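You operate a simulated robot arm through the tools that you are given. There is no shell and no other tool.

You run a simulated two-armed robot. Do the job below in one go: nothing can be reset, and whatever is moved stays where it is left.

## Task
Zero the photometer on the blank inside, then read vial V1.
Fine: The blank goes in hole 1 of the vial rack, V1 stays in the well. The lid is shut for each press and at the end.
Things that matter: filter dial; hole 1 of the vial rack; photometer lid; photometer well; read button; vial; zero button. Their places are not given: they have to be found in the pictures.

It is judged by the outcome, as a careful person would: the job done as asked, and still so three seconds after it is handed in. It fails if anything else is knocked over, pushed out of place, dropped, spilled or broken. A push-on lid holds only when it is set on centred and level and pressed home; a screw cap is set on level and turned clockwise until tight.

## Robot
Two 7-joint arms with fingered hands on one trunk that stands fixed in place. Base frame: the origin is at the foot of the trunk, x ahead of it, y to its left, z up; the work surface is at about z = 853. Readings come in mm, rad, newtons and seconds.
The left shoulder is at [139, 125, 1179], the right one opposite. With the tool pointing down near the work surface each hand reaches from about 500 to 900 mm from the base axis, measured 20 degrees to its own side. Payload 3.7 kg a hand.
Tool frame (each hand has its own): the origin (TCP) lies between the finger pads and is the grasp point; the fingertips stand 25 mm ahead of it; z points along the fingers, y is the line along which they close. The gripper opens to 88 mm. The gripper's body begins 29 mm behind the TCP. The gripper is a hand of 5 fingers: y runs from the thumb to the fingers, the wrist lies at [-13, -97, -162] in the tool frame, and closing takes about 1.5 s.
Orientation is that of the tool frame in the base frame, as a unit quaternion [x, y, z, w]. With the fingers straight down and the wrist toward the robot, the tool's x, y and z point along [0, 1, 0], [1, 0, 0] and [0, 0, -1] of the base frame.

## Interface
- The arms move only by the tool apply_moves. It takes "left_series", "right_series" or both (then of equal length, played together; a hand with none holds still); each is a list of rows, each a list of 6 numbers: the shift along the tool's x, y, z in mm, then the turn, a rotation vector about the tool's x, y, z in rad. In form: [[x, y, z, wx, wy, wz], ...]. A call has 1 to 20 rows; each row is the pose to reach, as a shift and turn from the pose commanded when the call began, along the tool's axes at that moment. "left_gripper" and "right_gripper" are, for a hand that has rows, the gripper command, from -1 (fully open) to 1 (shut), values between in proportion, set as the call begins (left out, the last holds). A row lasts 0.2 s, in which the tool goes at most 50 mm and 0.15 rad; a call with a longer step from one row to the next is refused whole, and so is a gripper value outside its range. A pose out of reach is approached as far as the arm can. The call stops where the force on the tool passes 40 N (or 10 N more than at its start, if that is more) or the arm is blocked; 0.2 s more then pass. The fingers move at their own pace (about 45 mm/s each) and stop on an object; they squeeze with about 22 N. The grip force told is the motor's: it shows also when the fingers shut on nothing. Time passes only in rows, and 0.2 s behind the last, so rows that repeat a pose let the fingers close. The reply holds the time, the measured pose of the TCP, the force on the tool along the base axes, the opening and the grip force, in the units named above and with some noise, with the torque about the TCP (base axes, N m) and any sound that the robot's microphone picked up, and new pictures: "show" is both (left out), scene, wrist or none (wrist: the cameras of the hands that moved).
- Cameras (640 x 400 px; columns grow to the right, rows downward): "scene" is now at [232.5, 47, 1354.3]; the picture's right is [0.52, -0.86, 0.00], its down [-0.28, -0.17, -0.94] and it looks along [0.81, 0.49, -0.33] (base axes); focal length 240 px, centre (320, 200). "left" rides on the left gripper at [-59, -79, -105] in its tool frame; the picture's right is [-0.73, -0.32, 0.61], its down [0.62, -0.68, 0.38] and it looks along [0.29, 0.66, 0.70] (tool axes); focal length 234 px, centre (320, 200). "right" rides on the right gripper at [59, -79, -105] in its tool frame; the picture's right is [-0.73, 0.32, -0.61], its down [-0.62, -0.68, 0.38] and it looks along [-0.29, 0.66, 0.70] (tool axes); focal length 234 px, centre (320, 200).
- raise_lower(by): slides the trunk up (or, below 0, down) by that many mm; the arms and the scene camera ride with it, the base frame stays. It gives what a move gives, with no picture.
- grasp_type(shape, hand): the hand has 5 fingers and takes this shape, open, in about a second: jaw (thumb against the fingers, like two jaws); tri (thumb and two fingers); tip (a fingertip pinch); poke (one finger out to press); point (the index stretched); flat (the hand flat); cup (the hand cupped); fist (a fist). The gripper value then closes the fingers along that shape, each until it touches; the sizes above hold for jaw. It gives what a move gives, with no picture.
- head_to(pan, tilt): turns the head with the scene camera to pan (to the left, within 1.396 rad either way) and tilt (down, from -0.506 to 1.204), counted from straight ahead of the robot. It gives what a move gives, and a new picture of the scene camera.
- pixel_to_xyz(camera, pixels): there is no depth. For up to 12 entries [column, row, z] of the newest picture of that camera ("zoom" is the newest enlarged one), the place [x, y] in the base frame at which the ray of that pixel passes the height z, good to about 2 mm, but the place of the scene camera against the robot may be out by one fixed shift of up to 12 mm in any direction. The clock stands still meanwhile.
- zoom(camera, box): a new picture of the part [left, top, right, bottom] of that camera's present view, enlarged. The clock stands still meanwhile.
- hand_in(): hands the job in; it is judged then, once.

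Open the grippers and draw the arms clear of the work before you hand the job in, unless the task says otherwise.

The tools are called after ">>>" as a command line: name --argument value ..., lists and objects as JSON in quotes. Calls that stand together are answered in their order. apply_moves: Moves the arms, as the interface text tells. Its arguments: {"type":"object","properties":{"left_series":{"type":"array","items":{"type":"array","items":{"type":"number"}}},"left_gripper":{"type":"number"},"right_series":{"type":"array","items":{"type":"array","items":{"type":"number"}}},"right_gripper":{"type":"number"},"show":{"type":"string","enum":["both","scene","wrist","none"]}},"required":[]} The other tools are called the same way: raise_lower (by) slides the trunk up or down; grasp_type (shape, hand) gives the hand a shape; head_to (pan, tilt) turns the head that bears the scene camera; pixel_to_xyz (camera, pixels) gives the place at which the rays of pixels pass given heights; zoom (camera, box) takes an enlarged picture of a part of a camera's view; hand_in () hands the job in.

At the start:

```text
time_s: 0.0
left_tcp_pos: [345.7, 439.9, 1172.6]
left_tool_rot: [0.707, 0.707, 0.0, 0.001]
left_ft_force: [0.3, 0.5, 1.1]
left_wrist_torque: [-0.01, 0.0, 0.0]
left_opening: 87.5
left_grasp_force: 0.1
left_shape: jaw
right_tcp_pos: [425.4, 75.9, 1272.5]
right_tool_rot: [0.708, 0.706, 0.0, -0.001]
right_ft_force: [-0.3, 0.5, -1.1]
right_wrist_torque: [0.0, 0.0, -0.02]
right_opening: 87.5
right_grasp_force: 0.1
right_shape: jaw
trunk travel left (down, up): [-200.0, 215.0]
head pan, tilt: [0.545, 0.335]
```

scene: 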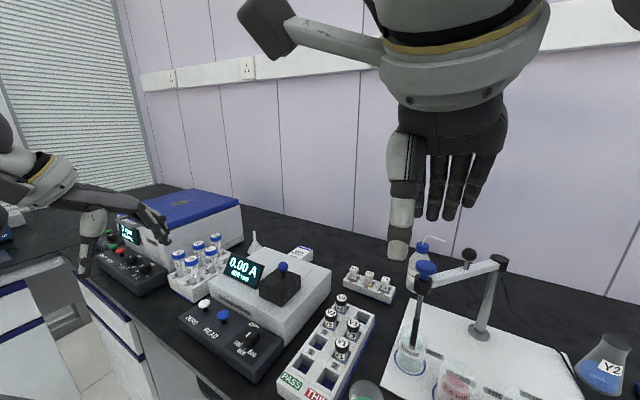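
right: 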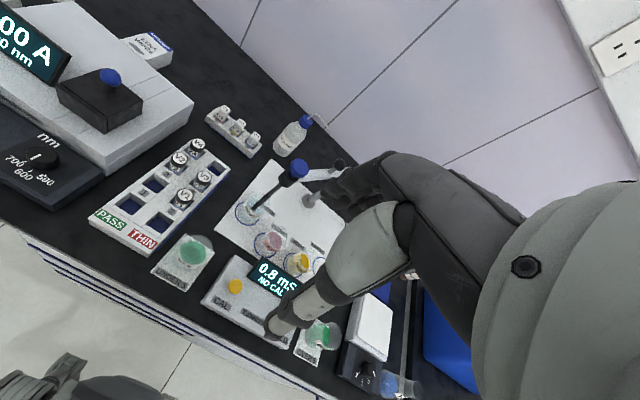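
left: 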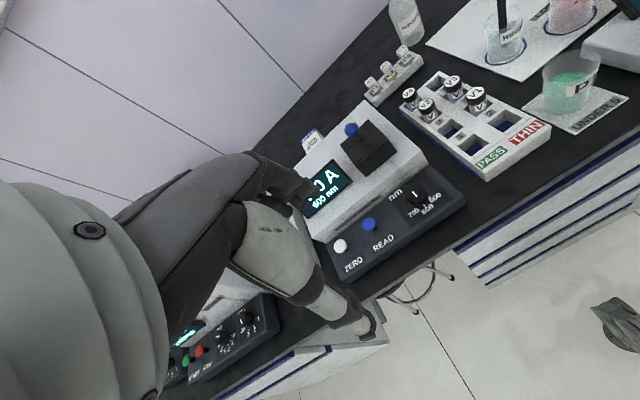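

I see the photometer at about (270,290) in the scene picture, with the vial rack at (330,345). I'll zoom in on both before moving anything.

>>> zoom --camera "scene" --box '[170, 220, 400, 400]'

>>> zoom --camera "left" --box '[290, 60, 560, 290]'

>>> zoom --camera "right" --box '[0, 0, 280, 280]'

```text
2.22 times, centred on (285, 310) of scene
```

zoom: 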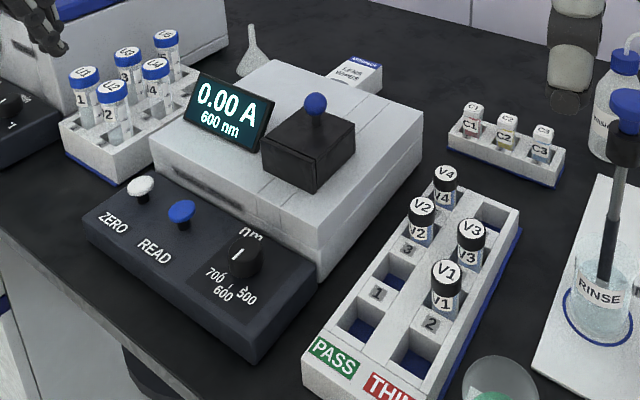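

```text
1.74 times, centred on (425, 175) of left
```

zoom: 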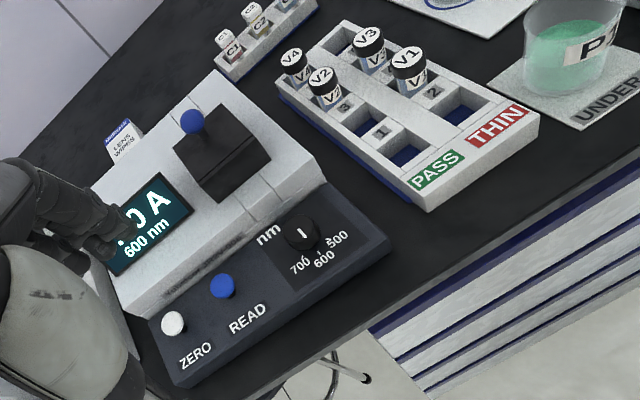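

```text
1.43 times, centred on (140, 140) of right
```

zoom: 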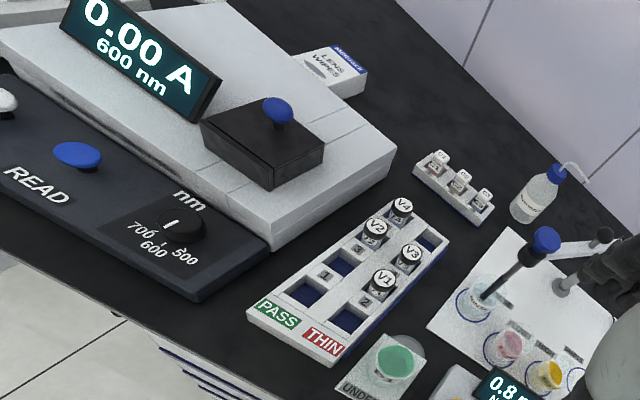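

Zoomed views show ZERO (white), READ (blue), the dial and a black lid with a blue knob, and the rack with V1–V4. I'll cast rays from several cameras at several heights to triangulate positions.

>>> pixel_to_xyz --camera "left" --pixels '[[351, 129, 900], [351, 129, 1000], [341, 245, 900], [369, 225, 900], [416, 197, 900], [476, 93, 900], [476, 93, 950], [452, 81, 900], [428, 104, 900], [409, 93, 900], [450, 130, 900], [470, 142, 900]]'

>>> pixel_to_xyz --camera "right" --pixels '[[120, 77, 900], [120, 77, 1000], [34, 68, 900], [80, 160, 900], [168, 196, 900], [168, 196, 950], [180, 178, 900], [164, 160, 900], [175, 142, 900], [148, 186, 900], [134, 205, 900], [152, 222, 900]]'

>>> pixel_to_xyz --camera "scene" --pixels '[[283, 267, 900], [283, 267, 1000], [204, 304, 900], [222, 314, 900], [250, 334, 900], [342, 345, 900], [342, 345, 950], [353, 327, 900], [330, 315, 900], [341, 298, 900], [312, 338, 900], [304, 355, 900]]'

```text
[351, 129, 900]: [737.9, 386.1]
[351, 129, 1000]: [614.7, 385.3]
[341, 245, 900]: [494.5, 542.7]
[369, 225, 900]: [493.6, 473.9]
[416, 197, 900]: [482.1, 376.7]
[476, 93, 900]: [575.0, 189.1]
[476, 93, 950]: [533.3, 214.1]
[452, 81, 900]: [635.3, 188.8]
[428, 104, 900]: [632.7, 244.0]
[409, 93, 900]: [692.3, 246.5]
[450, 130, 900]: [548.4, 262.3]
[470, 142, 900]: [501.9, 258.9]
```

```text
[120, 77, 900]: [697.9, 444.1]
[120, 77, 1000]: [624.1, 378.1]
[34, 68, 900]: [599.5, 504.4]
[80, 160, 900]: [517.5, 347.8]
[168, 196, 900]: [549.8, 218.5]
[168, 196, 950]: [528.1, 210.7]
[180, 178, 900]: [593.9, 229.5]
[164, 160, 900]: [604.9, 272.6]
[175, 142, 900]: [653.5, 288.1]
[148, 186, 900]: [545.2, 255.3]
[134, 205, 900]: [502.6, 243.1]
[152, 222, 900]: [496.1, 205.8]
```

```text
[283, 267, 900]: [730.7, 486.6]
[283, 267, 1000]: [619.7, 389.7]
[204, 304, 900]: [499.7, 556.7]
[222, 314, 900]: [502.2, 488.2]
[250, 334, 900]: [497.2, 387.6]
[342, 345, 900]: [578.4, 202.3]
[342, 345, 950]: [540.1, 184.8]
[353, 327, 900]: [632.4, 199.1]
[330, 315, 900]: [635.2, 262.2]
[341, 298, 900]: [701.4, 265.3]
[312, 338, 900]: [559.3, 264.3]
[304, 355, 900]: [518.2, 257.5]
```

The knob is near (615,385,1000) and V1's cap near (530,212,950). I'll turn the head toward the photometer and rack for a steeper view.

>>> head_to --pan 0.6 --tilt 0.85

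```text
time_s: 0.9
left_tcp_pos: [346.1, 440.4, 1171.5]
left_tool_rot: [0.707, 0.707, 0.001, 0.0]
left_ft_force: [-0.2, -0.1, 1.0]
left_wrist_torque: [0.0, 0.01, 0.01]
left_opening: 87.6
left_grasp_force: 0.0
left_shape: jaw
right_tcp_pos: [424.9, 75.3, 1271.5]
right_tool_rot: [0.708, 0.706, 0.0, 0.0]
right_ft_force: [-0.1, -0.1, -0.1]
right_wrist_torque: [0.02, -0.03, -0.01]
right_opening: 87.8
right_grasp_force: 0.0
right_shape: jaw
trunk travel left (down, up): [-200.0, 215.0]
head pan, tilt: [0.6, 0.85]
```

scene: 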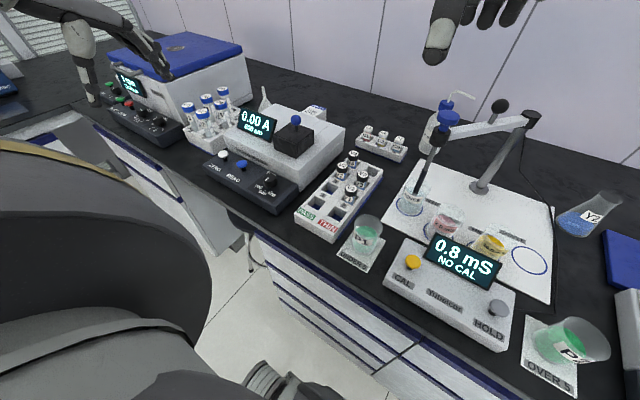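

The photometer is at about (275,155) and the rack at (340,200) now. I'll enlarge them.

>>> zoom --camera "scene" --box '[195, 90, 315, 210]'

>>> zoom --camera "scene" --box '[285, 120, 395, 245]'

```text
3.33 times, centred on (255, 150) of scene
```

zoom: 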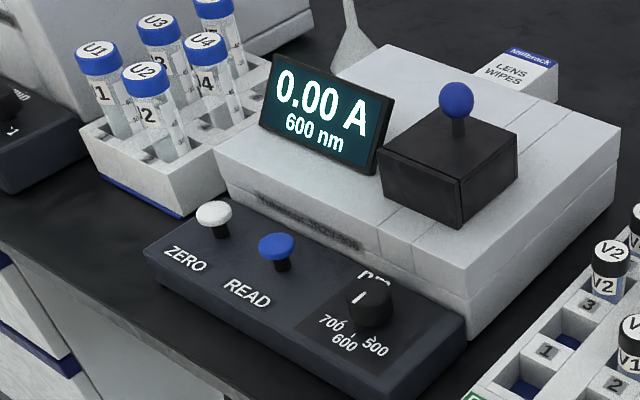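

```text
3.20 times, centred on (340, 182) of scene
```

zoom: 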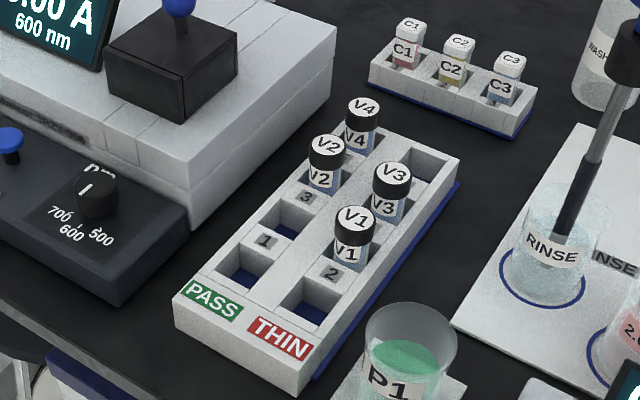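

Hole labels sit in front of each hole (PASS, THIN, then 1, 2, 3…), so hole 1 is the empty second-left hole. I'll draw the right arm away to its own side and bring the left hand's camera over the photometer for a close look at how the lid opens.

>>> apply_moves --left_series '[[-45, 10, 0, 0, 0, 0], [-90, 20, 0, 0, 0, 0], [-130, 30, 0, 0, 0, 0], [-130, 30, 0, 0, 0, 0], [-130, 30, 0, 0, 0, 0], [-130, 30, 0, 0, 0, 0], [-130, 30, 0, 0, 0, 0]]' --right_series '[[-45, 0, 0, 0, 0, 0], [-90, 0, 0, 0, 0, 0], [-135, 0, 0, 0, 0, 0], [-180, 0, 0, 0, 0, 0], [-225, 0, 0, 0, 0, 0], [-270, 0, 0, 0, 0, 0], [-300, 0, 0, 0, 0, 0]]'

```text
time_s: 2.5
left_tcp_pos: [382.9, 317.9, 1179.5]
left_tool_rot: [0.707, 0.707, 0.0, -0.001]
left_ft_force: [0.3, 0.4, 0.0]
left_wrist_torque: [0.0, -0.05, 0.0]
left_opening: 87.8
left_grasp_force: 0.1
left_shape: jaw
left hand out of reach, approached as far as the arm can: row 3, 4, 5, 6, 7
right_tcp_pos: [423.4, -225.5, 1270.5]
right_tool_rot: [0.708, 0.707, 0.0, -0.001]
right_ft_force: [0.6, 0.2, -0.1]
right_wrist_torque: [0.03, -0.02, -0.01]
right_opening: 87.7
right_grasp_force: 0.1
right_shape: jaw
trunk travel left (down, up): [-200.0, 215.0]
head pan, tilt: [0.6, 0.85]
```

scene: 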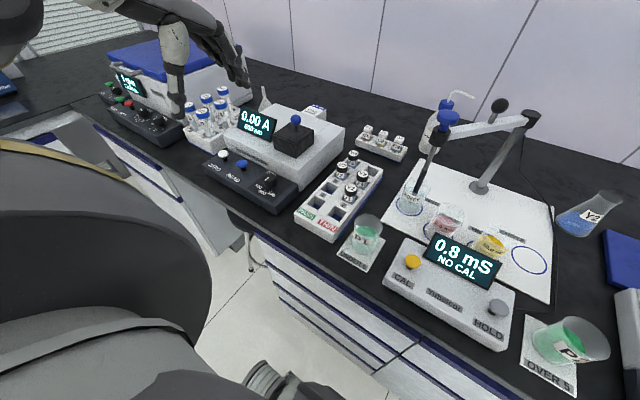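
right: 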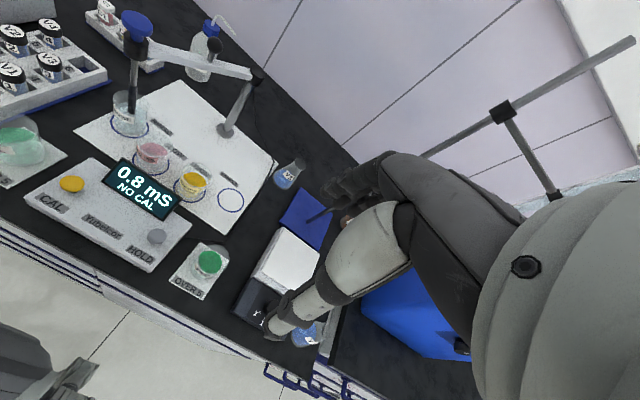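
left: 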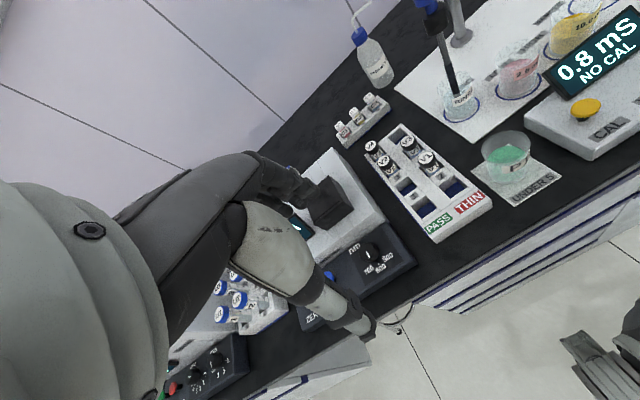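

The left hand hit its near reach limit but the view is clear; the right arm is now out of the way. I'll move the left hand ahead and left so its camera looks down on the lid from nearer.

>>> apply_moves --left_series '[[34, 24, 12, 0, 0, 0], [68, 48, 24, 0, 0, 0], [102, 72, 36, 0, 0, 0], [136, 96, 48, 0, 0, 0], [170, 124, 55, 0, 0, 0], [170, 124, 55, 0, 0, 0]]' --show "wrist"

```text
time_s: 3.9
left_tcp_pos: [506.9, 489.8, 1121.2]
left_tool_rot: [0.707, 0.707, 0.0, 0.0]
left_ft_force: [-0.2, 0.8, 0.0]
left_wrist_torque: [0.01, -0.02, -0.02]
left_opening: 87.7
left_grasp_force: 0.0
left_shape: jaw
right_tcp_pos: [423.7, -224.7, 1271.4]
right_tool_rot: [0.708, 0.706, 0.001, 0.0]
right_ft_force: [0.2, 0.6, -0.3]
right_wrist_torque: [-0.02, 0.03, -0.01]
right_opening: 87.8
right_grasp_force: 0.1
right_shape: jaw
trunk travel left (down, up): [-200.0, 215.0]
head pan, tilt: [0.6, 0.85]
```

left: 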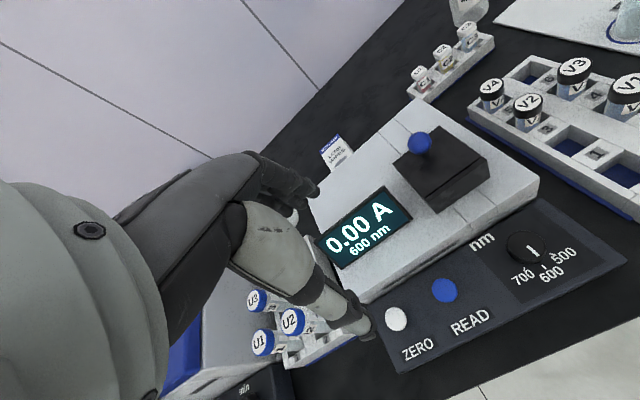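

The photometer now fills the middle of the left view, with the lid at (440,165). I'll enlarge the lid and controls, and get rays for the features.

>>> zoom --camera "left" --box '[370, 100, 530, 230]'

>>> zoom --camera "left" --box '[360, 210, 620, 380]'

>>> zoom --camera "left" --box '[450, 40, 640, 220]'

>>> pixel_to_xyz --camera "left" --pixels '[[420, 142, 1000], [420, 142, 1010], [397, 318, 900], [397, 318, 920], [444, 290, 900], [444, 290, 920], [531, 249, 900], [531, 249, 920], [575, 68, 950], [528, 103, 950], [489, 88, 950], [604, 153, 920]]'

```text
3.08 times, centred on (450, 165) of left
```

zoom: 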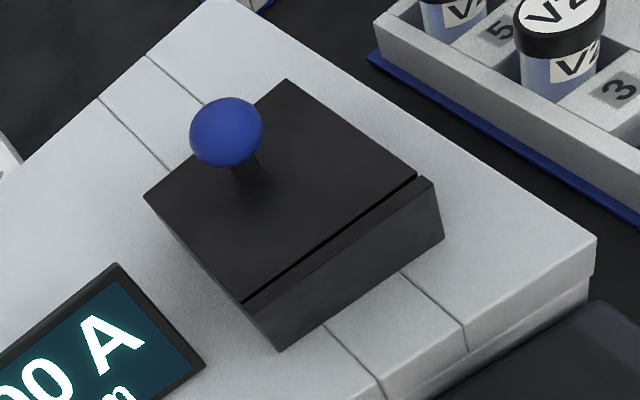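

```text
2.35 times, centred on (490, 295) of left
```

zoom: 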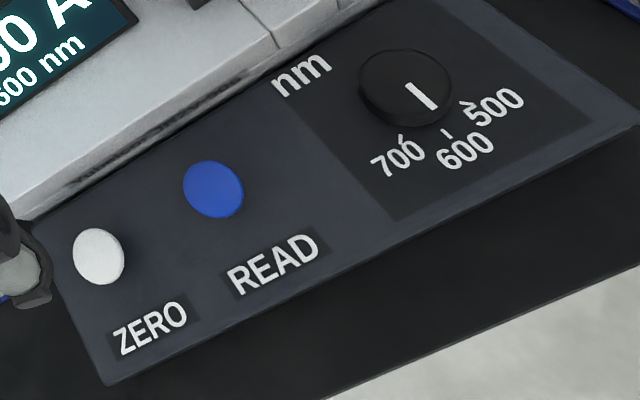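

```text
2.22 times, centred on (545, 130) of left
```

zoom: 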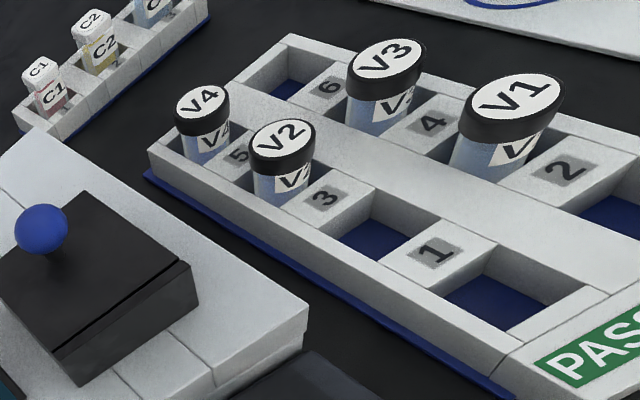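

```text
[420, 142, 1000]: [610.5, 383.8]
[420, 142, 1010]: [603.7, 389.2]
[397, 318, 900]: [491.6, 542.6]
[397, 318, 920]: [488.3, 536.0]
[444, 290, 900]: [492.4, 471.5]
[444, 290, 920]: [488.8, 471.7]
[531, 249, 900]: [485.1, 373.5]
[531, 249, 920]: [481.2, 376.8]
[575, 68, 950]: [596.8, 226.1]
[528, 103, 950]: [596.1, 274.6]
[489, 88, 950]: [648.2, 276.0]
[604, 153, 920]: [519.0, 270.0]
```

The labels 1–6 confirm hole 1 (empty, in front of V2's row). The lid shows a seam near its robot-facing edge, so I'll enlarge it strongly from two sides to learn whether it is hinged.

>>> zoom --camera "left" --box '[395, 115, 495, 215]'

>>> zoom --camera "scene" --box '[265, 105, 325, 165]'

```text
4.00 times, centred on (445, 165) of left
```

zoom: 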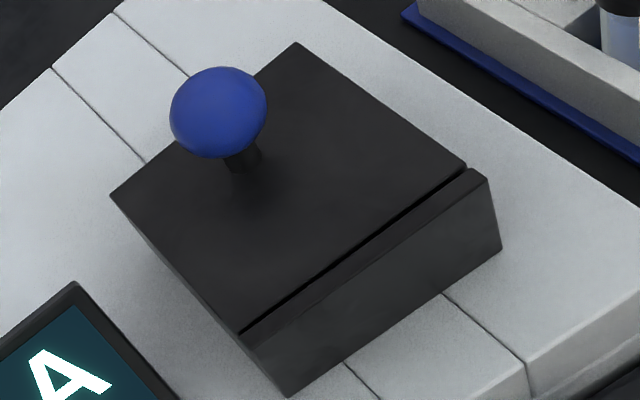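

```text
6.67 times, centred on (295, 135) of scene
```

zoom: 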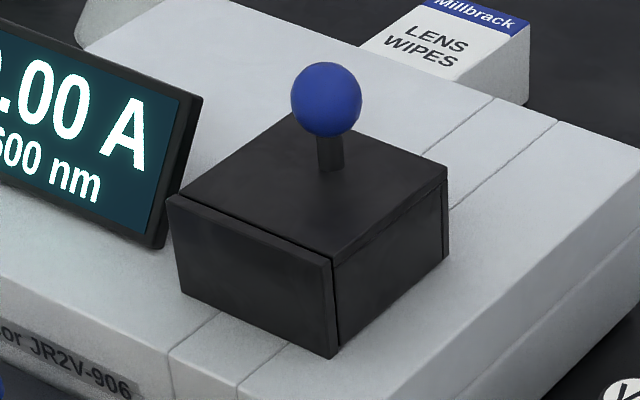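

The scene close-up shows the lid is a hollow box (top plate plus four wall plates) with a ball knob. I'll project its corners and other points at candidate heights to pin down its geometry and see whether the knob is centred.

>>> pixel_to_xyz --camera "left" --pixels '[[392.5, 163.8, 972], [439.2, 125.8, 972], [486, 159.5, 972], [425, 199, 972], [425, 157.5, 972], [437.5, 214.2, 925], [490, 176.8, 925], [437.5, 214.2, 915], [490, 176.8, 915]]'

>>> pixel_to_xyz --camera "scene" --pixels '[[295.9, 119.8, 1005], [296.4, 130.3, 972], [272.4, 134.4, 972], [296.9, 143.8, 972], [315, 130.2, 972], [299, 123, 972], [296.9, 158, 925], [272.4, 148.5, 925]]'

```text
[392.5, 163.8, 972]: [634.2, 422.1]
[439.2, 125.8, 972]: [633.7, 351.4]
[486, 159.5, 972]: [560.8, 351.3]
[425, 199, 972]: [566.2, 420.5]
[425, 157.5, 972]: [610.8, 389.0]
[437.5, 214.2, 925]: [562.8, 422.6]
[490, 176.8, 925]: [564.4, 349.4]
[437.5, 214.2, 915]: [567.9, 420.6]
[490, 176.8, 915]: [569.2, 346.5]
```

```text
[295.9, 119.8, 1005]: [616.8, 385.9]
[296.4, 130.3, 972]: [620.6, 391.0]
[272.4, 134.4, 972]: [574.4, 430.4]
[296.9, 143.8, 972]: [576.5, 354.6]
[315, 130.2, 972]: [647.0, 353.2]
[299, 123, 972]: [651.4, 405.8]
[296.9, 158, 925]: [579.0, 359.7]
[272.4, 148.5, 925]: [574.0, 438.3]
```

The lid measures about 72×71 mm centred near (598,386), with the knob ball near (607,386,1005). Now I'll set the left hand to the poke shape and look at it to see where the pressing fingertip lies.

>>> grasp_type --hand "left" --shape "poke"

>>> head_to --pan 0.8 --tilt 0.6

>>> zoom --camera "left" --box '[200, 100, 440, 340]'

```text
time_s: 4.8
left_tcp_pos: [508.9, 490.3, 1122.0]
left_tool_rot: [0.707, 0.708, 0.0, -0.001]
left_ft_force: [-0.4, -0.1, 0.4]
left_wrist_torque: [-0.01, 0.01, -0.03]
left_opening: 0.1
left_grasp_force: 0.3
left_shape: poke
right_tcp_pos: [423.2, -225.0, 1271.4]
right_tool_rot: [0.708, 0.707, 0.001, 0.001]
right_ft_force: [0.0, 0.0, -0.5]
right_wrist_torque: [-0.01, -0.02, 0.0]
right_opening: 87.5
right_grasp_force: 0.1
right_shape: jaw
trunk travel left (down, up): [-200.0, 215.0]
head pan, tilt: [0.6, 0.85]
```

```text
time_s: 5.6
left_tcp_pos: [508.2, 488.7, 1122.7]
left_tool_rot: [0.707, 0.707, 0.0, 0.0]
left_ft_force: [-0.8, 0.2, -0.7]
left_wrist_torque: [0.01, -0.04, 0.03]
left_opening: 0.0
left_grasp_force: 0.0
left_shape: poke
right_tcp_pos: [422.3, -225.6, 1271.8]
right_tool_rot: [0.708, 0.707, 0.0, 0.0]
right_ft_force: [0.3, 0.0, 0.3]
right_wrist_torque: [0.02, -0.01, 0.04]
right_opening: 87.5
right_grasp_force: 0.0
right_shape: jaw
trunk travel left (down, up): [-200.0, 215.0]
head pan, tilt: [0.799, 0.6]
```

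scene: 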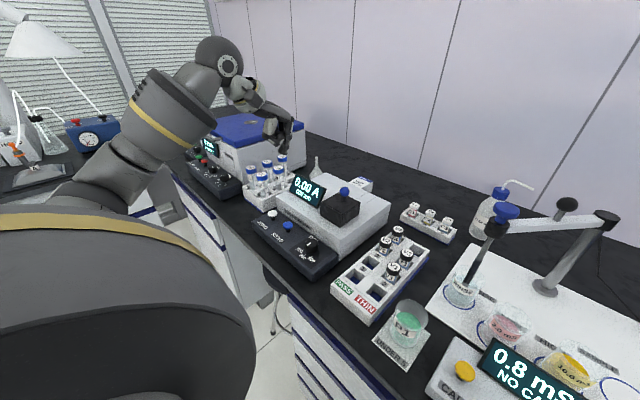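

```text
1.67 times, centred on (320, 220) of left
```

zoom: 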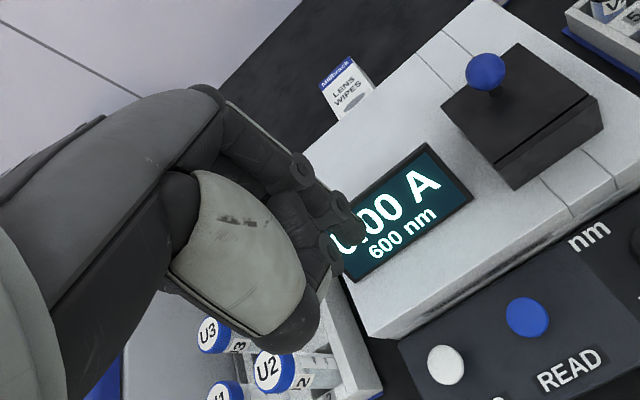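

Now the left hand is at about (270,115) in the scene; I'll enlarge it to see which finger sticks out and how far.

>>> zoom --camera "scene" --box '[200, 30, 330, 170]'

>>> zoom --camera "left" --box '[270, 150, 370, 300]'

```text
2.86 times, centred on (265, 100) of scene
```

zoom: 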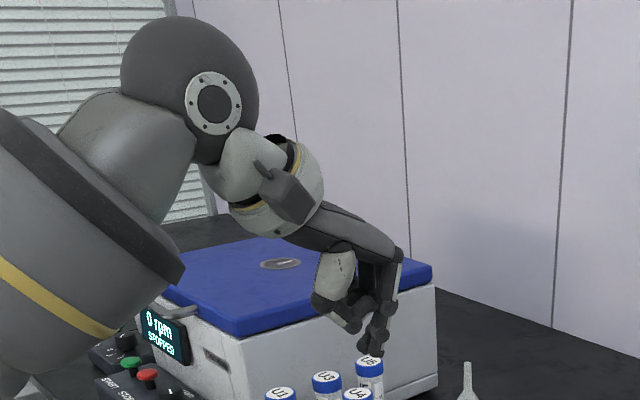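

```text
2.67 times, centred on (320, 225) of left
```

zoom: 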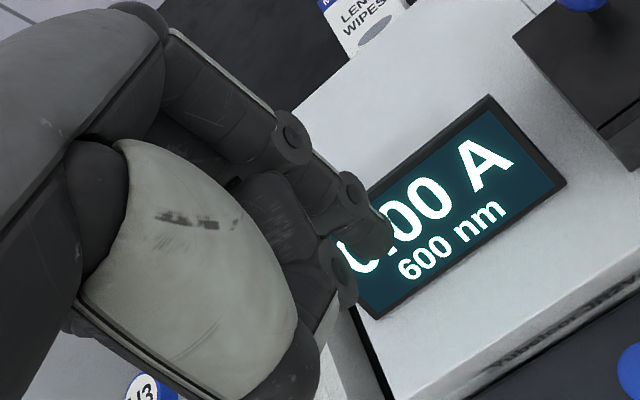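

In poke the index tip sits near (344,243) in the left view, which matches about 25–30 mm straight ahead of the TCP. I'll get the display and body edges to check clearance while pressing.

>>> pixel_to_xyz --camera "left" --pixels '[[384, 186, 925], [384, 186, 970], [384, 186, 990], [411.6, 217, 925], [411.6, 217, 935], [342.8, 269, 925], [342.8, 269, 935], [397, 318, 905], [444, 290, 905]]'

>>> zoom --camera "scene" --box '[240, 160, 400, 290]'

```text
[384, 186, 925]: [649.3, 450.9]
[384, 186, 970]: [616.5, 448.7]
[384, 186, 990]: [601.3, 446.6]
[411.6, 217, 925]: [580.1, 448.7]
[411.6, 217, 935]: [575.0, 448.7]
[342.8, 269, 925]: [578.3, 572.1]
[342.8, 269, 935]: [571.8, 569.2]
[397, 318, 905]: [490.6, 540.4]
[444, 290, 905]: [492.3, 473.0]
```

```text
3.08 times, centred on (320, 225) of scene
```

zoom: 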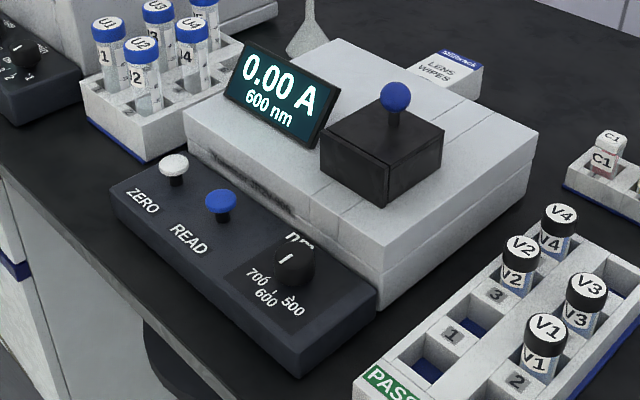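

The display leans back from x≈578, well behind the buttons at x≈491. I'll check where the U-tubes stand relative to the hand's path to ZERO.

>>> pixel_to_xyz --camera "left" --pixels '[[292, 319, 960], [292, 319, 990], [263, 342, 960], [263, 342, 990], [257, 299, 960], [257, 299, 990]]'

>>> pixel_to_xyz --camera "scene" --pixels '[[262, 178, 960], [262, 178, 990], [251, 170, 960], [251, 170, 990], [272, 216, 905], [288, 226, 905]]'

```text
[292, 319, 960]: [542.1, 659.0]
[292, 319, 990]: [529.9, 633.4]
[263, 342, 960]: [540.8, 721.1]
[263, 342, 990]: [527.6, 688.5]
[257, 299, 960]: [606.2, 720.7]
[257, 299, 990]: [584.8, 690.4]
```

```text
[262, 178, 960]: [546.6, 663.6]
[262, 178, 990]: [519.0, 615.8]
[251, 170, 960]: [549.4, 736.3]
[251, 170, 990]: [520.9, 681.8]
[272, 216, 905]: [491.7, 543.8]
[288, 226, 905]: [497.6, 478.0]
```

U2's cap is near (540,657), about 100 mm to the side of ZERO, so the path is clear. I'll bring the poke finger to above ZERO at TCP z≈1000 and look.

>>> apply_moves --left_series '[[15, -5, 30, 0, 0, 0], [30, -10, 65, 0, 0, 0], [45, -15, 100, 0, 0, 0], [50.5, -17.5, 122, 0, 0, 0], [50.5, -17.5, 122, 0, 0, 0]]'

>>> zoom --camera "left" --box '[290, 180, 450, 300]'

>>> zoom --camera "scene" --box '[230, 140, 340, 260]'

```text
time_s: 6.8
left_tcp_pos: [488.8, 536.8, 1002.5]
left_tool_rot: [0.707, 0.707, 0.0, 0.0]
left_ft_force: [-0.1, -0.4, -0.7]
left_wrist_torque: [-0.01, -0.02, 0.0]
left_opening: 0.1
left_grasp_force: 0.0
left_shape: poke
right_tcp_pos: [422.7, -223.9, 1270.9]
right_tool_rot: [0.708, 0.706, -0.001, 0.0]
right_ft_force: [0.0, -0.1, -0.1]
right_wrist_torque: [0.0, 0.01, 0.01]
right_opening: 87.6
right_grasp_force: 0.0
right_shape: jaw
trunk travel left (down, up): [-200.0, 215.0]
head pan, tilt: [0.799, 0.6]
```

scene: 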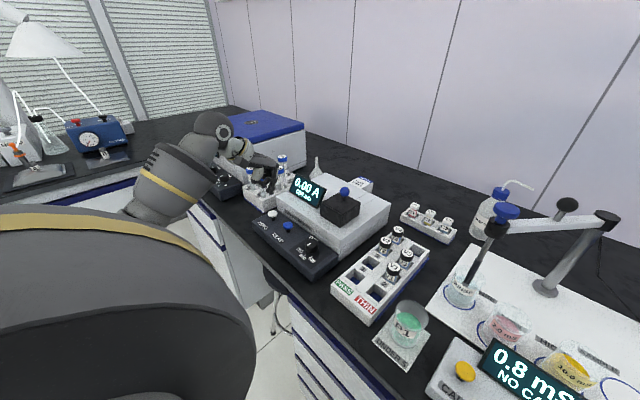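
left: 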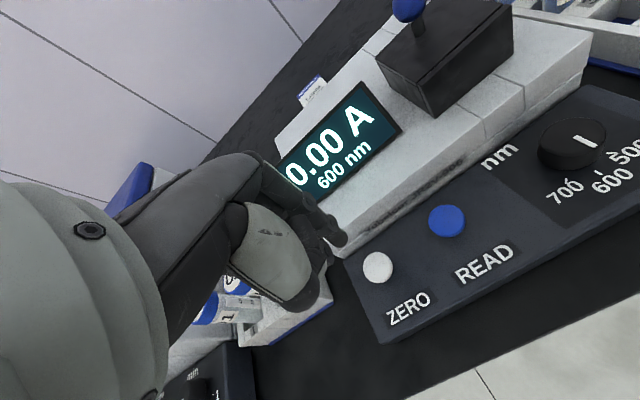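

```text
3.33 times, centred on (370, 240) of left
```

zoom: 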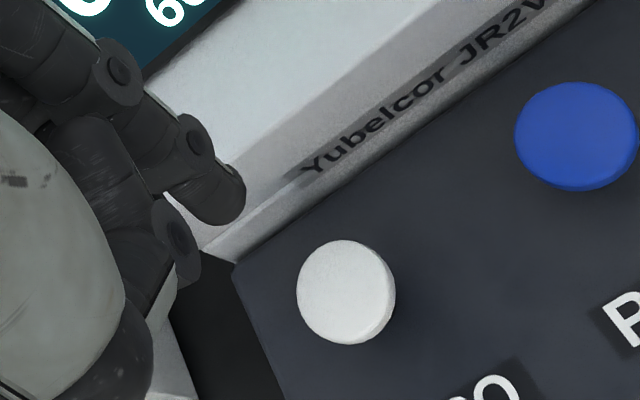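

```text
3.33 times, centred on (285, 200) of scene
```

zoom: 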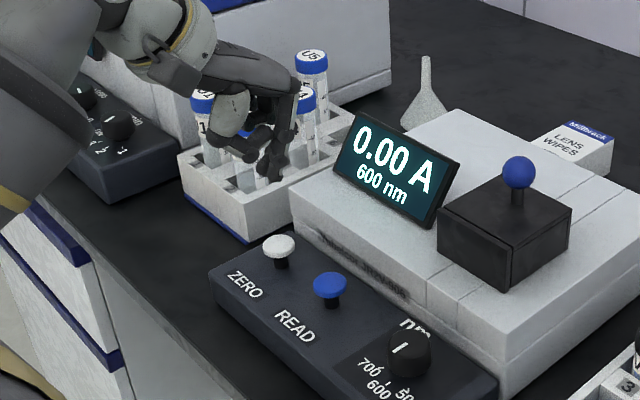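

The fingertip is at about (343,243) and ZERO's cap at (378,267) in the left view. I'll fix ZERO's position from this nearer view.

>>> pixel_to_xyz --camera "left" --pixels '[[377.8, 267.3, 900], [377.8, 267.3, 905], [377.8, 267.3, 910], [446.5, 220.5, 900], [446.5, 220.5, 905], [446.5, 220.5, 910]]'

```text
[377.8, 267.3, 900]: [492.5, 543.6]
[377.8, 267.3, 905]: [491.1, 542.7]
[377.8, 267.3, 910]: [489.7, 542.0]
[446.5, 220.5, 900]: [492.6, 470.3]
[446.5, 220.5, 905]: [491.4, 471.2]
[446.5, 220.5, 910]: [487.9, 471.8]
```

ZERO is at about (491,542) and READ at (491,471), top z≈905. I'll align and lower to just above ZERO.

>>> apply_moves --left_series '[[7, 1, 15, 0, 0, 0], [7, 1, 35, 0, 0, 0], [7, 1, 52, 0, 0, 0], [7, 1, 58, 0, 0, 0], [7, 1, 58, 0, 0, 0]]'

>>> zoom --camera "left" --box '[290, 180, 450, 300]'

>>> zoom --camera "scene" --box '[230, 140, 340, 260]'

```text
time_s: 8.0
left_tcp_pos: [490.4, 544.6, 943.8]
left_tool_rot: [0.707, 0.707, -0.001, 0.0]
left_ft_force: [0.8, -0.4, 0.0]
left_wrist_torque: [0.03, -0.02, -0.02]
left_opening: 0.0
left_grasp_force: 0.1
left_shape: poke
right_tcp_pos: [422.6, -224.9, 1270.2]
right_tool_rot: [0.708, 0.706, 0.0, -0.001]
right_ft_force: [0.6, -0.8, -0.5]
right_wrist_torque: [-0.02, -0.03, 0.01]
right_opening: 87.6
right_grasp_force: 0.1
right_shape: jaw
trunk travel left (down, up): [-200.0, 215.0]
head pan, tilt: [0.799, 0.6]
```

scene: 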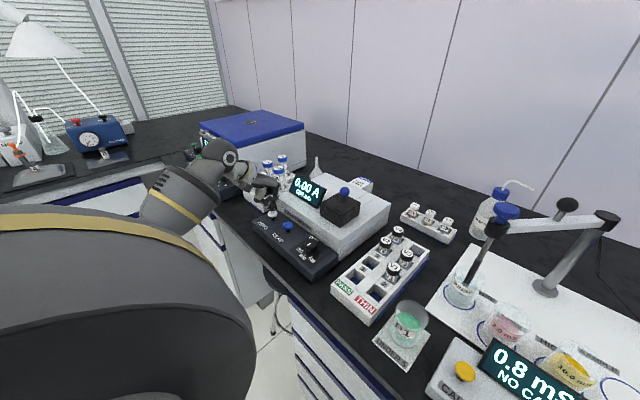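
left: 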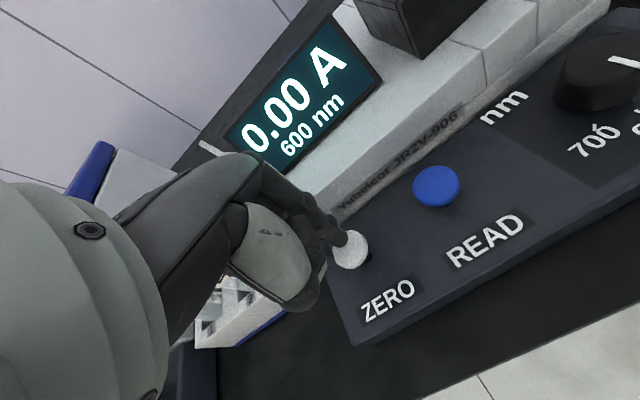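

```text
3.33 times, centred on (370, 240) of left
```

zoom: 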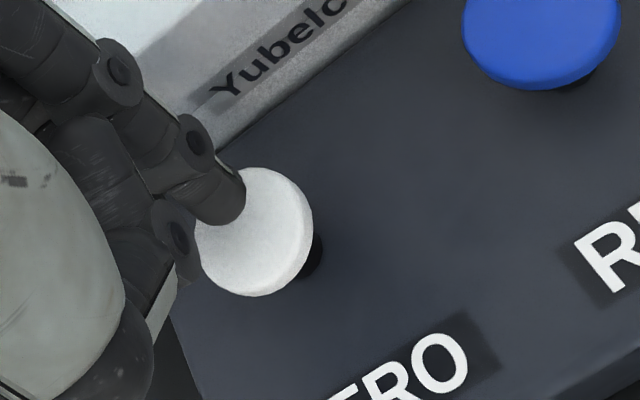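

```text
3.33 times, centred on (285, 200) of scene
```

zoom: 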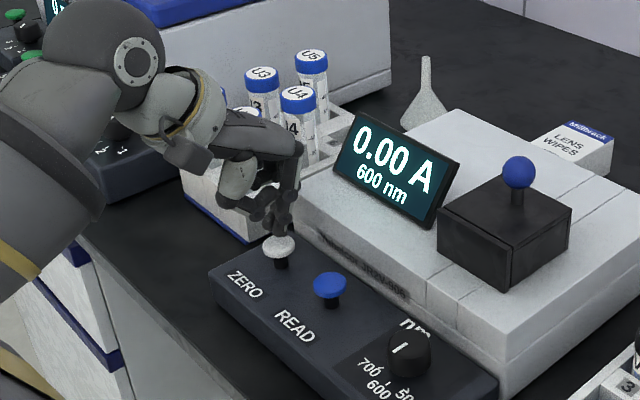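

The tip hovers about 10 mm over ZERO's centre. I'll press down gently in small steps and watch force and sound.

>>> apply_moves --left_series '[[0, 0, 6, 0, 0, 0], [0, 0, 9, 0, 0, 0], [0, 0, 11, 0, 0, 0], [0, 0, 13, 0, 0, 0], [0, 0, 14, 0, 0, 0]]'

>>> zoom --camera "left" --box '[220, 0, 450, 300]'

```text
time_s: 9.2
left_tcp_pos: [489.2, 543.7, 930.3]
left_tool_rot: [0.708, 0.707, -0.001, -0.001]
left_ft_force: [1.2, -0.8, 3.5]
left_wrist_torque: [0.05, 0.0, -0.01]
left_opening: 0.1
left_grasp_force: 0.0
left_shape: poke
right_tcp_pos: [423.0, -225.5, 1271.3]
right_tool_rot: [0.708, 0.706, 0.001, -0.002]
right_ft_force: [-0.6, -0.3, 1.0]
right_wrist_torque: [0.02, 0.01, -0.02]
right_opening: 87.7
right_grasp_force: 0.1
right_shape: jaw
trunk travel left (down, up): [-200.0, 215.0]
head pan, tilt: [0.799, 0.6]
```

scene: 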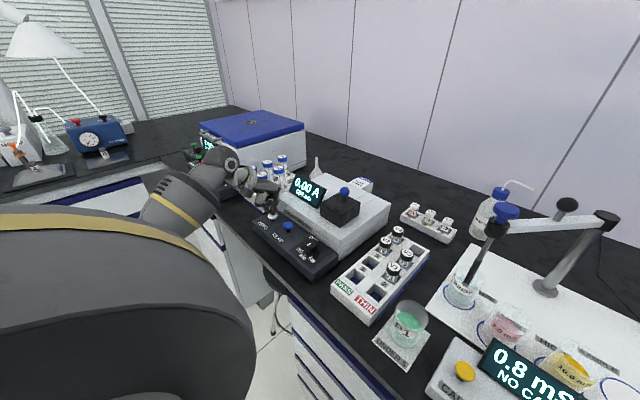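
left: 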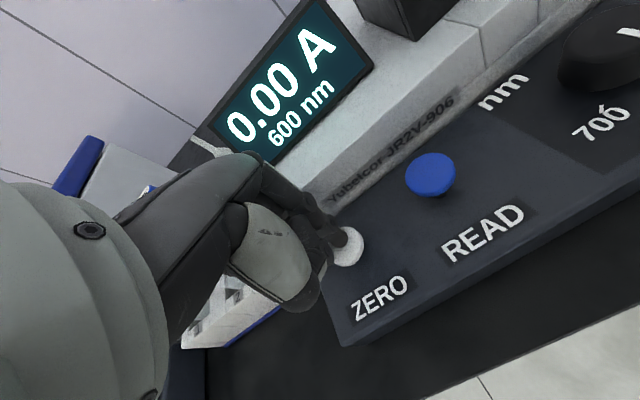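

```text
1.33 times, centred on (335, 150) of left
```

zoom: 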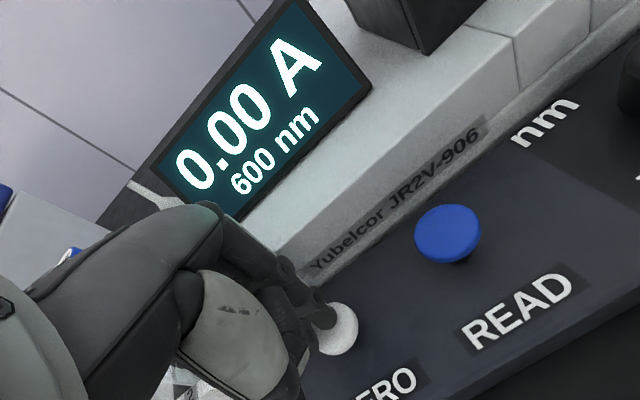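

Contact: 3.5 N upward at z≈930, no click yet. I'll press a few more millimetres.

>>> apply_moves --left_series '[[0, 0, 1, 0, 0, 0], [0, 0, 2, 0, 0, 0], [0, 0, 3, 0, 0, 0], [0, 0, 4, 0, 0, 0]]'

>>> zoom --camera "left" --box '[220, 0, 450, 300]'

```text
time_s: 10.2
left_tcp_pos: [490.3, 544.5, 925.3]
left_tool_rot: [0.707, 0.707, 0.0, 0.0]
left_ft_force: [1.4, -0.8, 2.5]
left_wrist_torque: [0.03, -0.03, -0.02]
left_opening: 0.1
left_grasp_force: 0.1
left_shape: poke
right_tcp_pos: [423.8, -225.2, 1271.7]
right_tool_rot: [0.707, 0.707, 0.001, 0.0]
right_ft_force: [0.3, 0.5, -0.4]
right_wrist_torque: [0.01, -0.02, -0.01]
right_opening: 87.5
right_grasp_force: 0.0
right_shape: jaw
trunk travel left (down, up): [-200.0, 215.0]
head pan, tilt: [0.799, 0.6]
heard: click
```

scene: 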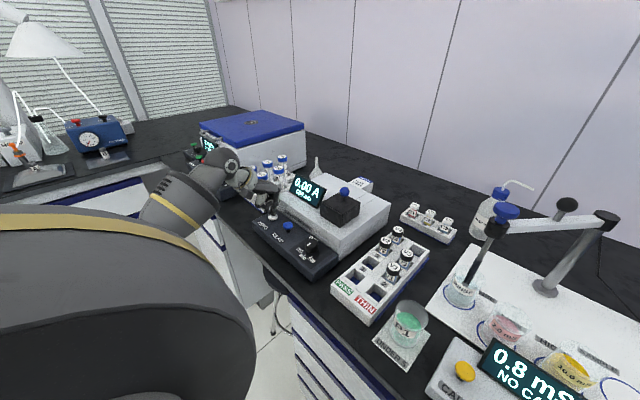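
left: 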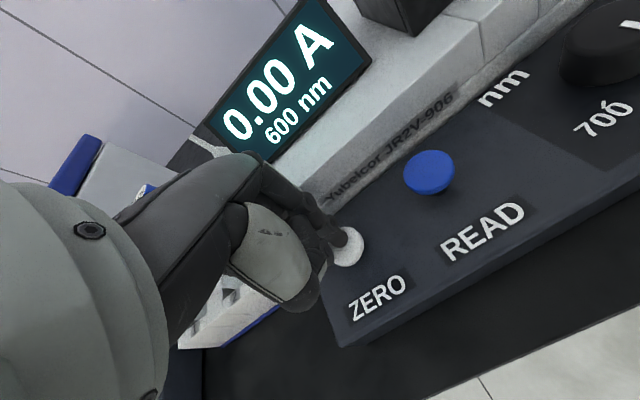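

```text
1.33 times, centred on (335, 150) of left
```

zoom: 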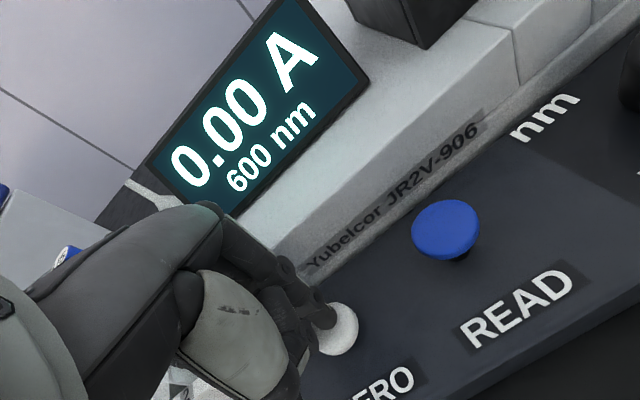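

Click heard: ZERO is pressed with the display at 0.00 A. I'll lift straight up, then move toward the lid high above everything.

>>> apply_moves --left_series '[[0, 0, -10, 0, 0, 0], [0, 0, -50, 0, 0, 0], [0, 0, -95, 0, 0, 0], [0, 0, -140, 0, 0, 0], [-30, 10, -175, 0, 0, 0], [-70, 20, -185, 0, 0, 0], [-110, 30, -185, 0, 0, 0], [-110, 30, -185, 0, 0, 0]]' --show "none"

>>> grasp_type --hand "left" --shape "jaw"

>>> head_to --pan 0.72 --tilt 0.5

>>> zoom --camera "scene" --box '[210, 30, 400, 230]'

>>> zoom --camera "left" --box '[160, 80, 480, 360]'

```text
time_s: 12.0
left_tcp_pos: [520.7, 434.0, 1110.3]
left_tool_rot: [0.707, 0.707, 0.0, 0.001]
left_ft_force: [0.3, -1.0, -0.3]
left_wrist_torque: [-0.01, -0.02, -0.01]
left_opening: 0.0
left_grasp_force: 0.0
left_shape: poke
right_tcp_pos: [423.2, -225.5, 1271.7]
right_tool_rot: [0.708, 0.706, 0.0, 0.0]
right_ft_force: [0.5, 0.3, 0.0]
right_wrist_torque: [-0.04, 0.0, -0.05]
right_opening: 87.6
right_grasp_force: 0.1
right_shape: jaw
trunk travel left (down, up): [-200.0, 215.0]
head pan, tilt: [0.799, 0.6]
```

```text
time_s: 12.9
left_tcp_pos: [520.2, 433.9, 1110.7]
left_tool_rot: [0.707, 0.707, 0.0, -0.001]
left_ft_force: [-0.1, -1.0, -0.1]
left_wrist_torque: [0.01, -0.01, -0.03]
left_opening: 87.9
left_grasp_force: 0.1
left_shape: jaw
right_tcp_pos: [423.6, -225.1, 1271.5]
right_tool_rot: [0.708, 0.707, 0.0, 0.0]
right_ft_force: [-0.2, 0.2, 0.6]
right_wrist_torque: [0.0, 0.01, 0.0]
right_opening: 87.8
right_grasp_force: 0.1
right_shape: jaw
trunk travel left (down, up): [-200.0, 215.0]
head pan, tilt: [0.799, 0.6]
```

```text
time_s: 13.6
left_tcp_pos: [520.8, 433.8, 1111.6]
left_tool_rot: [0.707, 0.707, 0.0, 0.0]
left_ft_force: [-0.2, 0.3, -0.4]
left_wrist_torque: [0.02, 0.0, 0.03]
left_opening: 87.7
left_grasp_force: 0.0
left_shape: jaw
right_tcp_pos: [423.1, -225.8, 1270.6]
right_tool_rot: [0.707, 0.707, 0.0, 0.001]
right_ft_force: [-0.4, -0.5, -0.4]
right_wrist_torque: [0.0, -0.01, -0.03]
right_opening: 87.4
right_grasp_force: 0.1
right_shape: jaw
trunk travel left (down, up): [-200.0, 215.0]
head pan, tilt: [0.721, 0.499]
```

scene: 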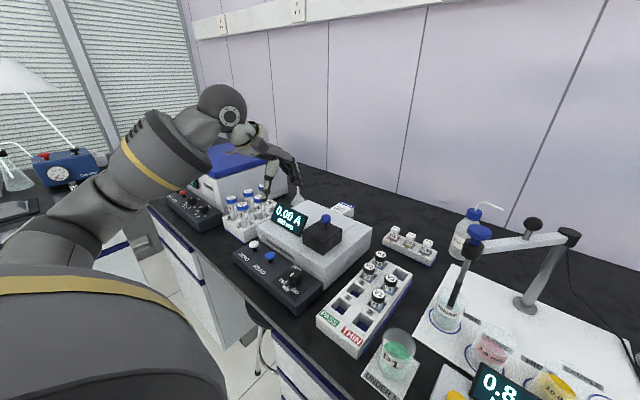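

```text
2.00 times, centred on (305, 130) of scene
```

zoom: 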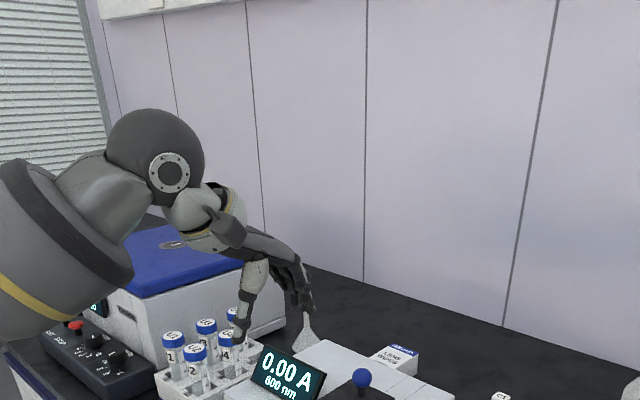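

```text
1.43 times, centred on (320, 220) of left
```

zoom: 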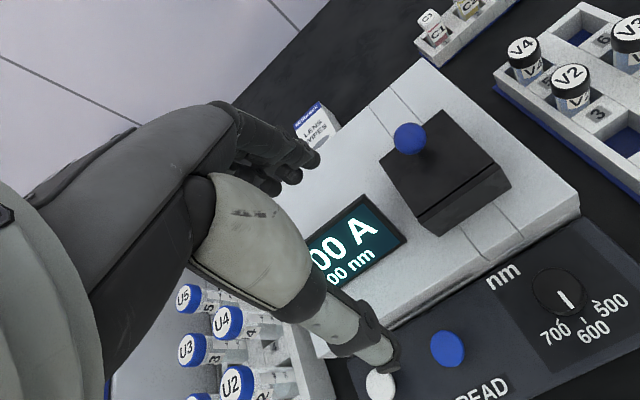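

The jaw shape puts four fingers side by side, which is wide. I'll look at the "tri" shape to compare its width before gripping the knob.

>>> grasp_type --hand "left" --shape "tri"

>>> zoom --camera "left" --box '[200, 120, 440, 360]'

>>> zoom --camera "scene" --box '[250, 110, 350, 230]'

```text
time_s: 14.5
left_tcp_pos: [520.4, 435.0, 1111.0]
left_tool_rot: [0.707, 0.707, 0.0, 0.0]
left_ft_force: [-1.1, -0.2, -0.2]
left_wrist_torque: [0.0, 0.0, 0.02]
left_opening: 87.9
left_grasp_force: 0.0
left_shape: tri
right_tcp_pos: [422.8, -224.9, 1271.6]
right_tool_rot: [0.708, 0.706, -0.001, 0.0]
right_ft_force: [-0.6, 0.1, 0.3]
right_wrist_torque: [0.0, 0.01, 0.01]
right_opening: 87.6
right_grasp_force: 0.0
right_shape: jaw
trunk travel left (down, up): [-200.0, 215.0]
head pan, tilt: [0.721, 0.499]
```

```text
1.67 times, centred on (320, 240) of left
```

zoom: 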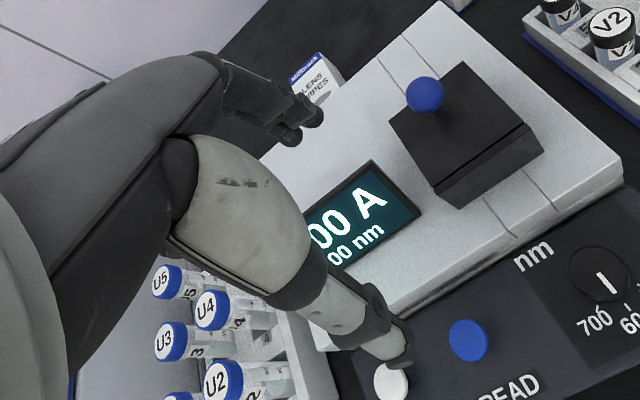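

```text
3.33 times, centred on (300, 170) of scene
```

zoom: 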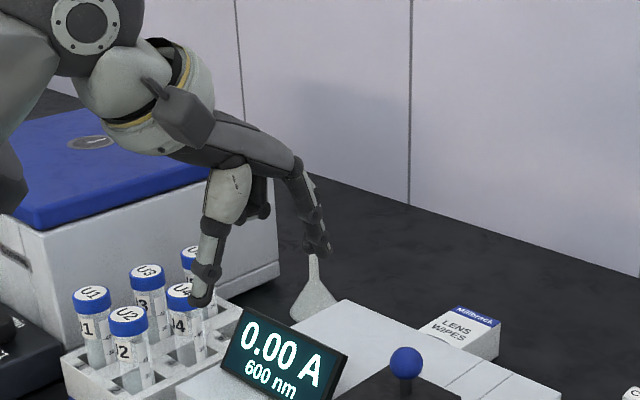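

Tri keeps the ring and little finger curled and the thumb, index and middle out, which is narrower. Now I'll look for a free spot to set the lid: I'll project table and body-top points around the photometer.

>>> pixel_to_xyz --camera "scene" --pixels '[[371, 243, 853], [334, 281, 853], [384, 241, 853], [432, 265, 853], [410, 275, 853], [345, 217, 853], [322, 203, 925], [371, 236, 925], [317, 170, 853], [400, 200, 853], [331, 264, 925], [290, 192, 925]]'

>>> zoom --camera "scene" --box '[280, 150, 460, 300]'

```text
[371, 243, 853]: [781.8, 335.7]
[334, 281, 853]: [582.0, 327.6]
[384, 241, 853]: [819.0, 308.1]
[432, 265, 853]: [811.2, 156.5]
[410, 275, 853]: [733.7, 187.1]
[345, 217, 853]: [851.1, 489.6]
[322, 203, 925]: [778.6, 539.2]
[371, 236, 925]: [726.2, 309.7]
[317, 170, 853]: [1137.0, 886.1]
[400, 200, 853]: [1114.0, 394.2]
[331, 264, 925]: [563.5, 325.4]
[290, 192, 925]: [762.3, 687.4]
```

```text
2.67 times, centred on (370, 225) of scene
```

zoom: 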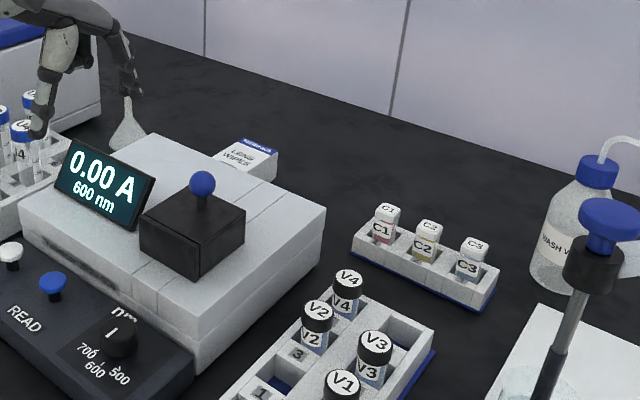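

The body top behind the display looks free (x≈620–715, y≈430–570) and is level with the lid's seat. I'll refine the knob, lid and display positions from this closer left view.

>>> zoom --camera "left" --box '[320, 110, 480, 250]'

>>> pixel_to_xyz --camera "left" --pixels '[[383.5, 176.5, 1000], [383.5, 176.5, 1005], [383.5, 176.5, 1010], [393.6, 121.4, 925], [332, 174, 925], [351, 216, 985], [351, 216, 975], [380, 247, 925]]'

```text
2.86 times, centred on (400, 180) of left
```

zoom: 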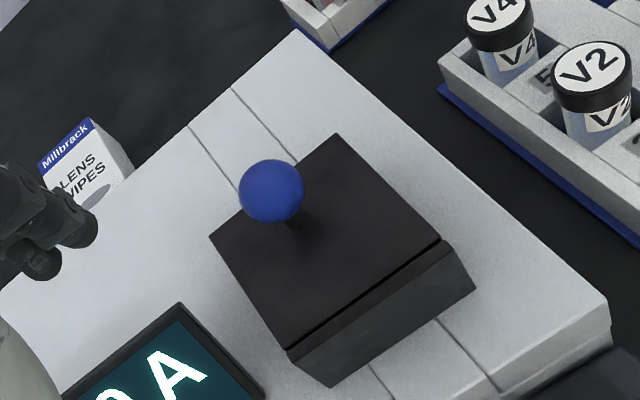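

```text
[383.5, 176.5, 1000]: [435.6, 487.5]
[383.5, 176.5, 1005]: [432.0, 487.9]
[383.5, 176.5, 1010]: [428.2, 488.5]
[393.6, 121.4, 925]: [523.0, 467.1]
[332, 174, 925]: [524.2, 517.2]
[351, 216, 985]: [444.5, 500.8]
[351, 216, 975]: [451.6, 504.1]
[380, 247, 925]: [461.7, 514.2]
```

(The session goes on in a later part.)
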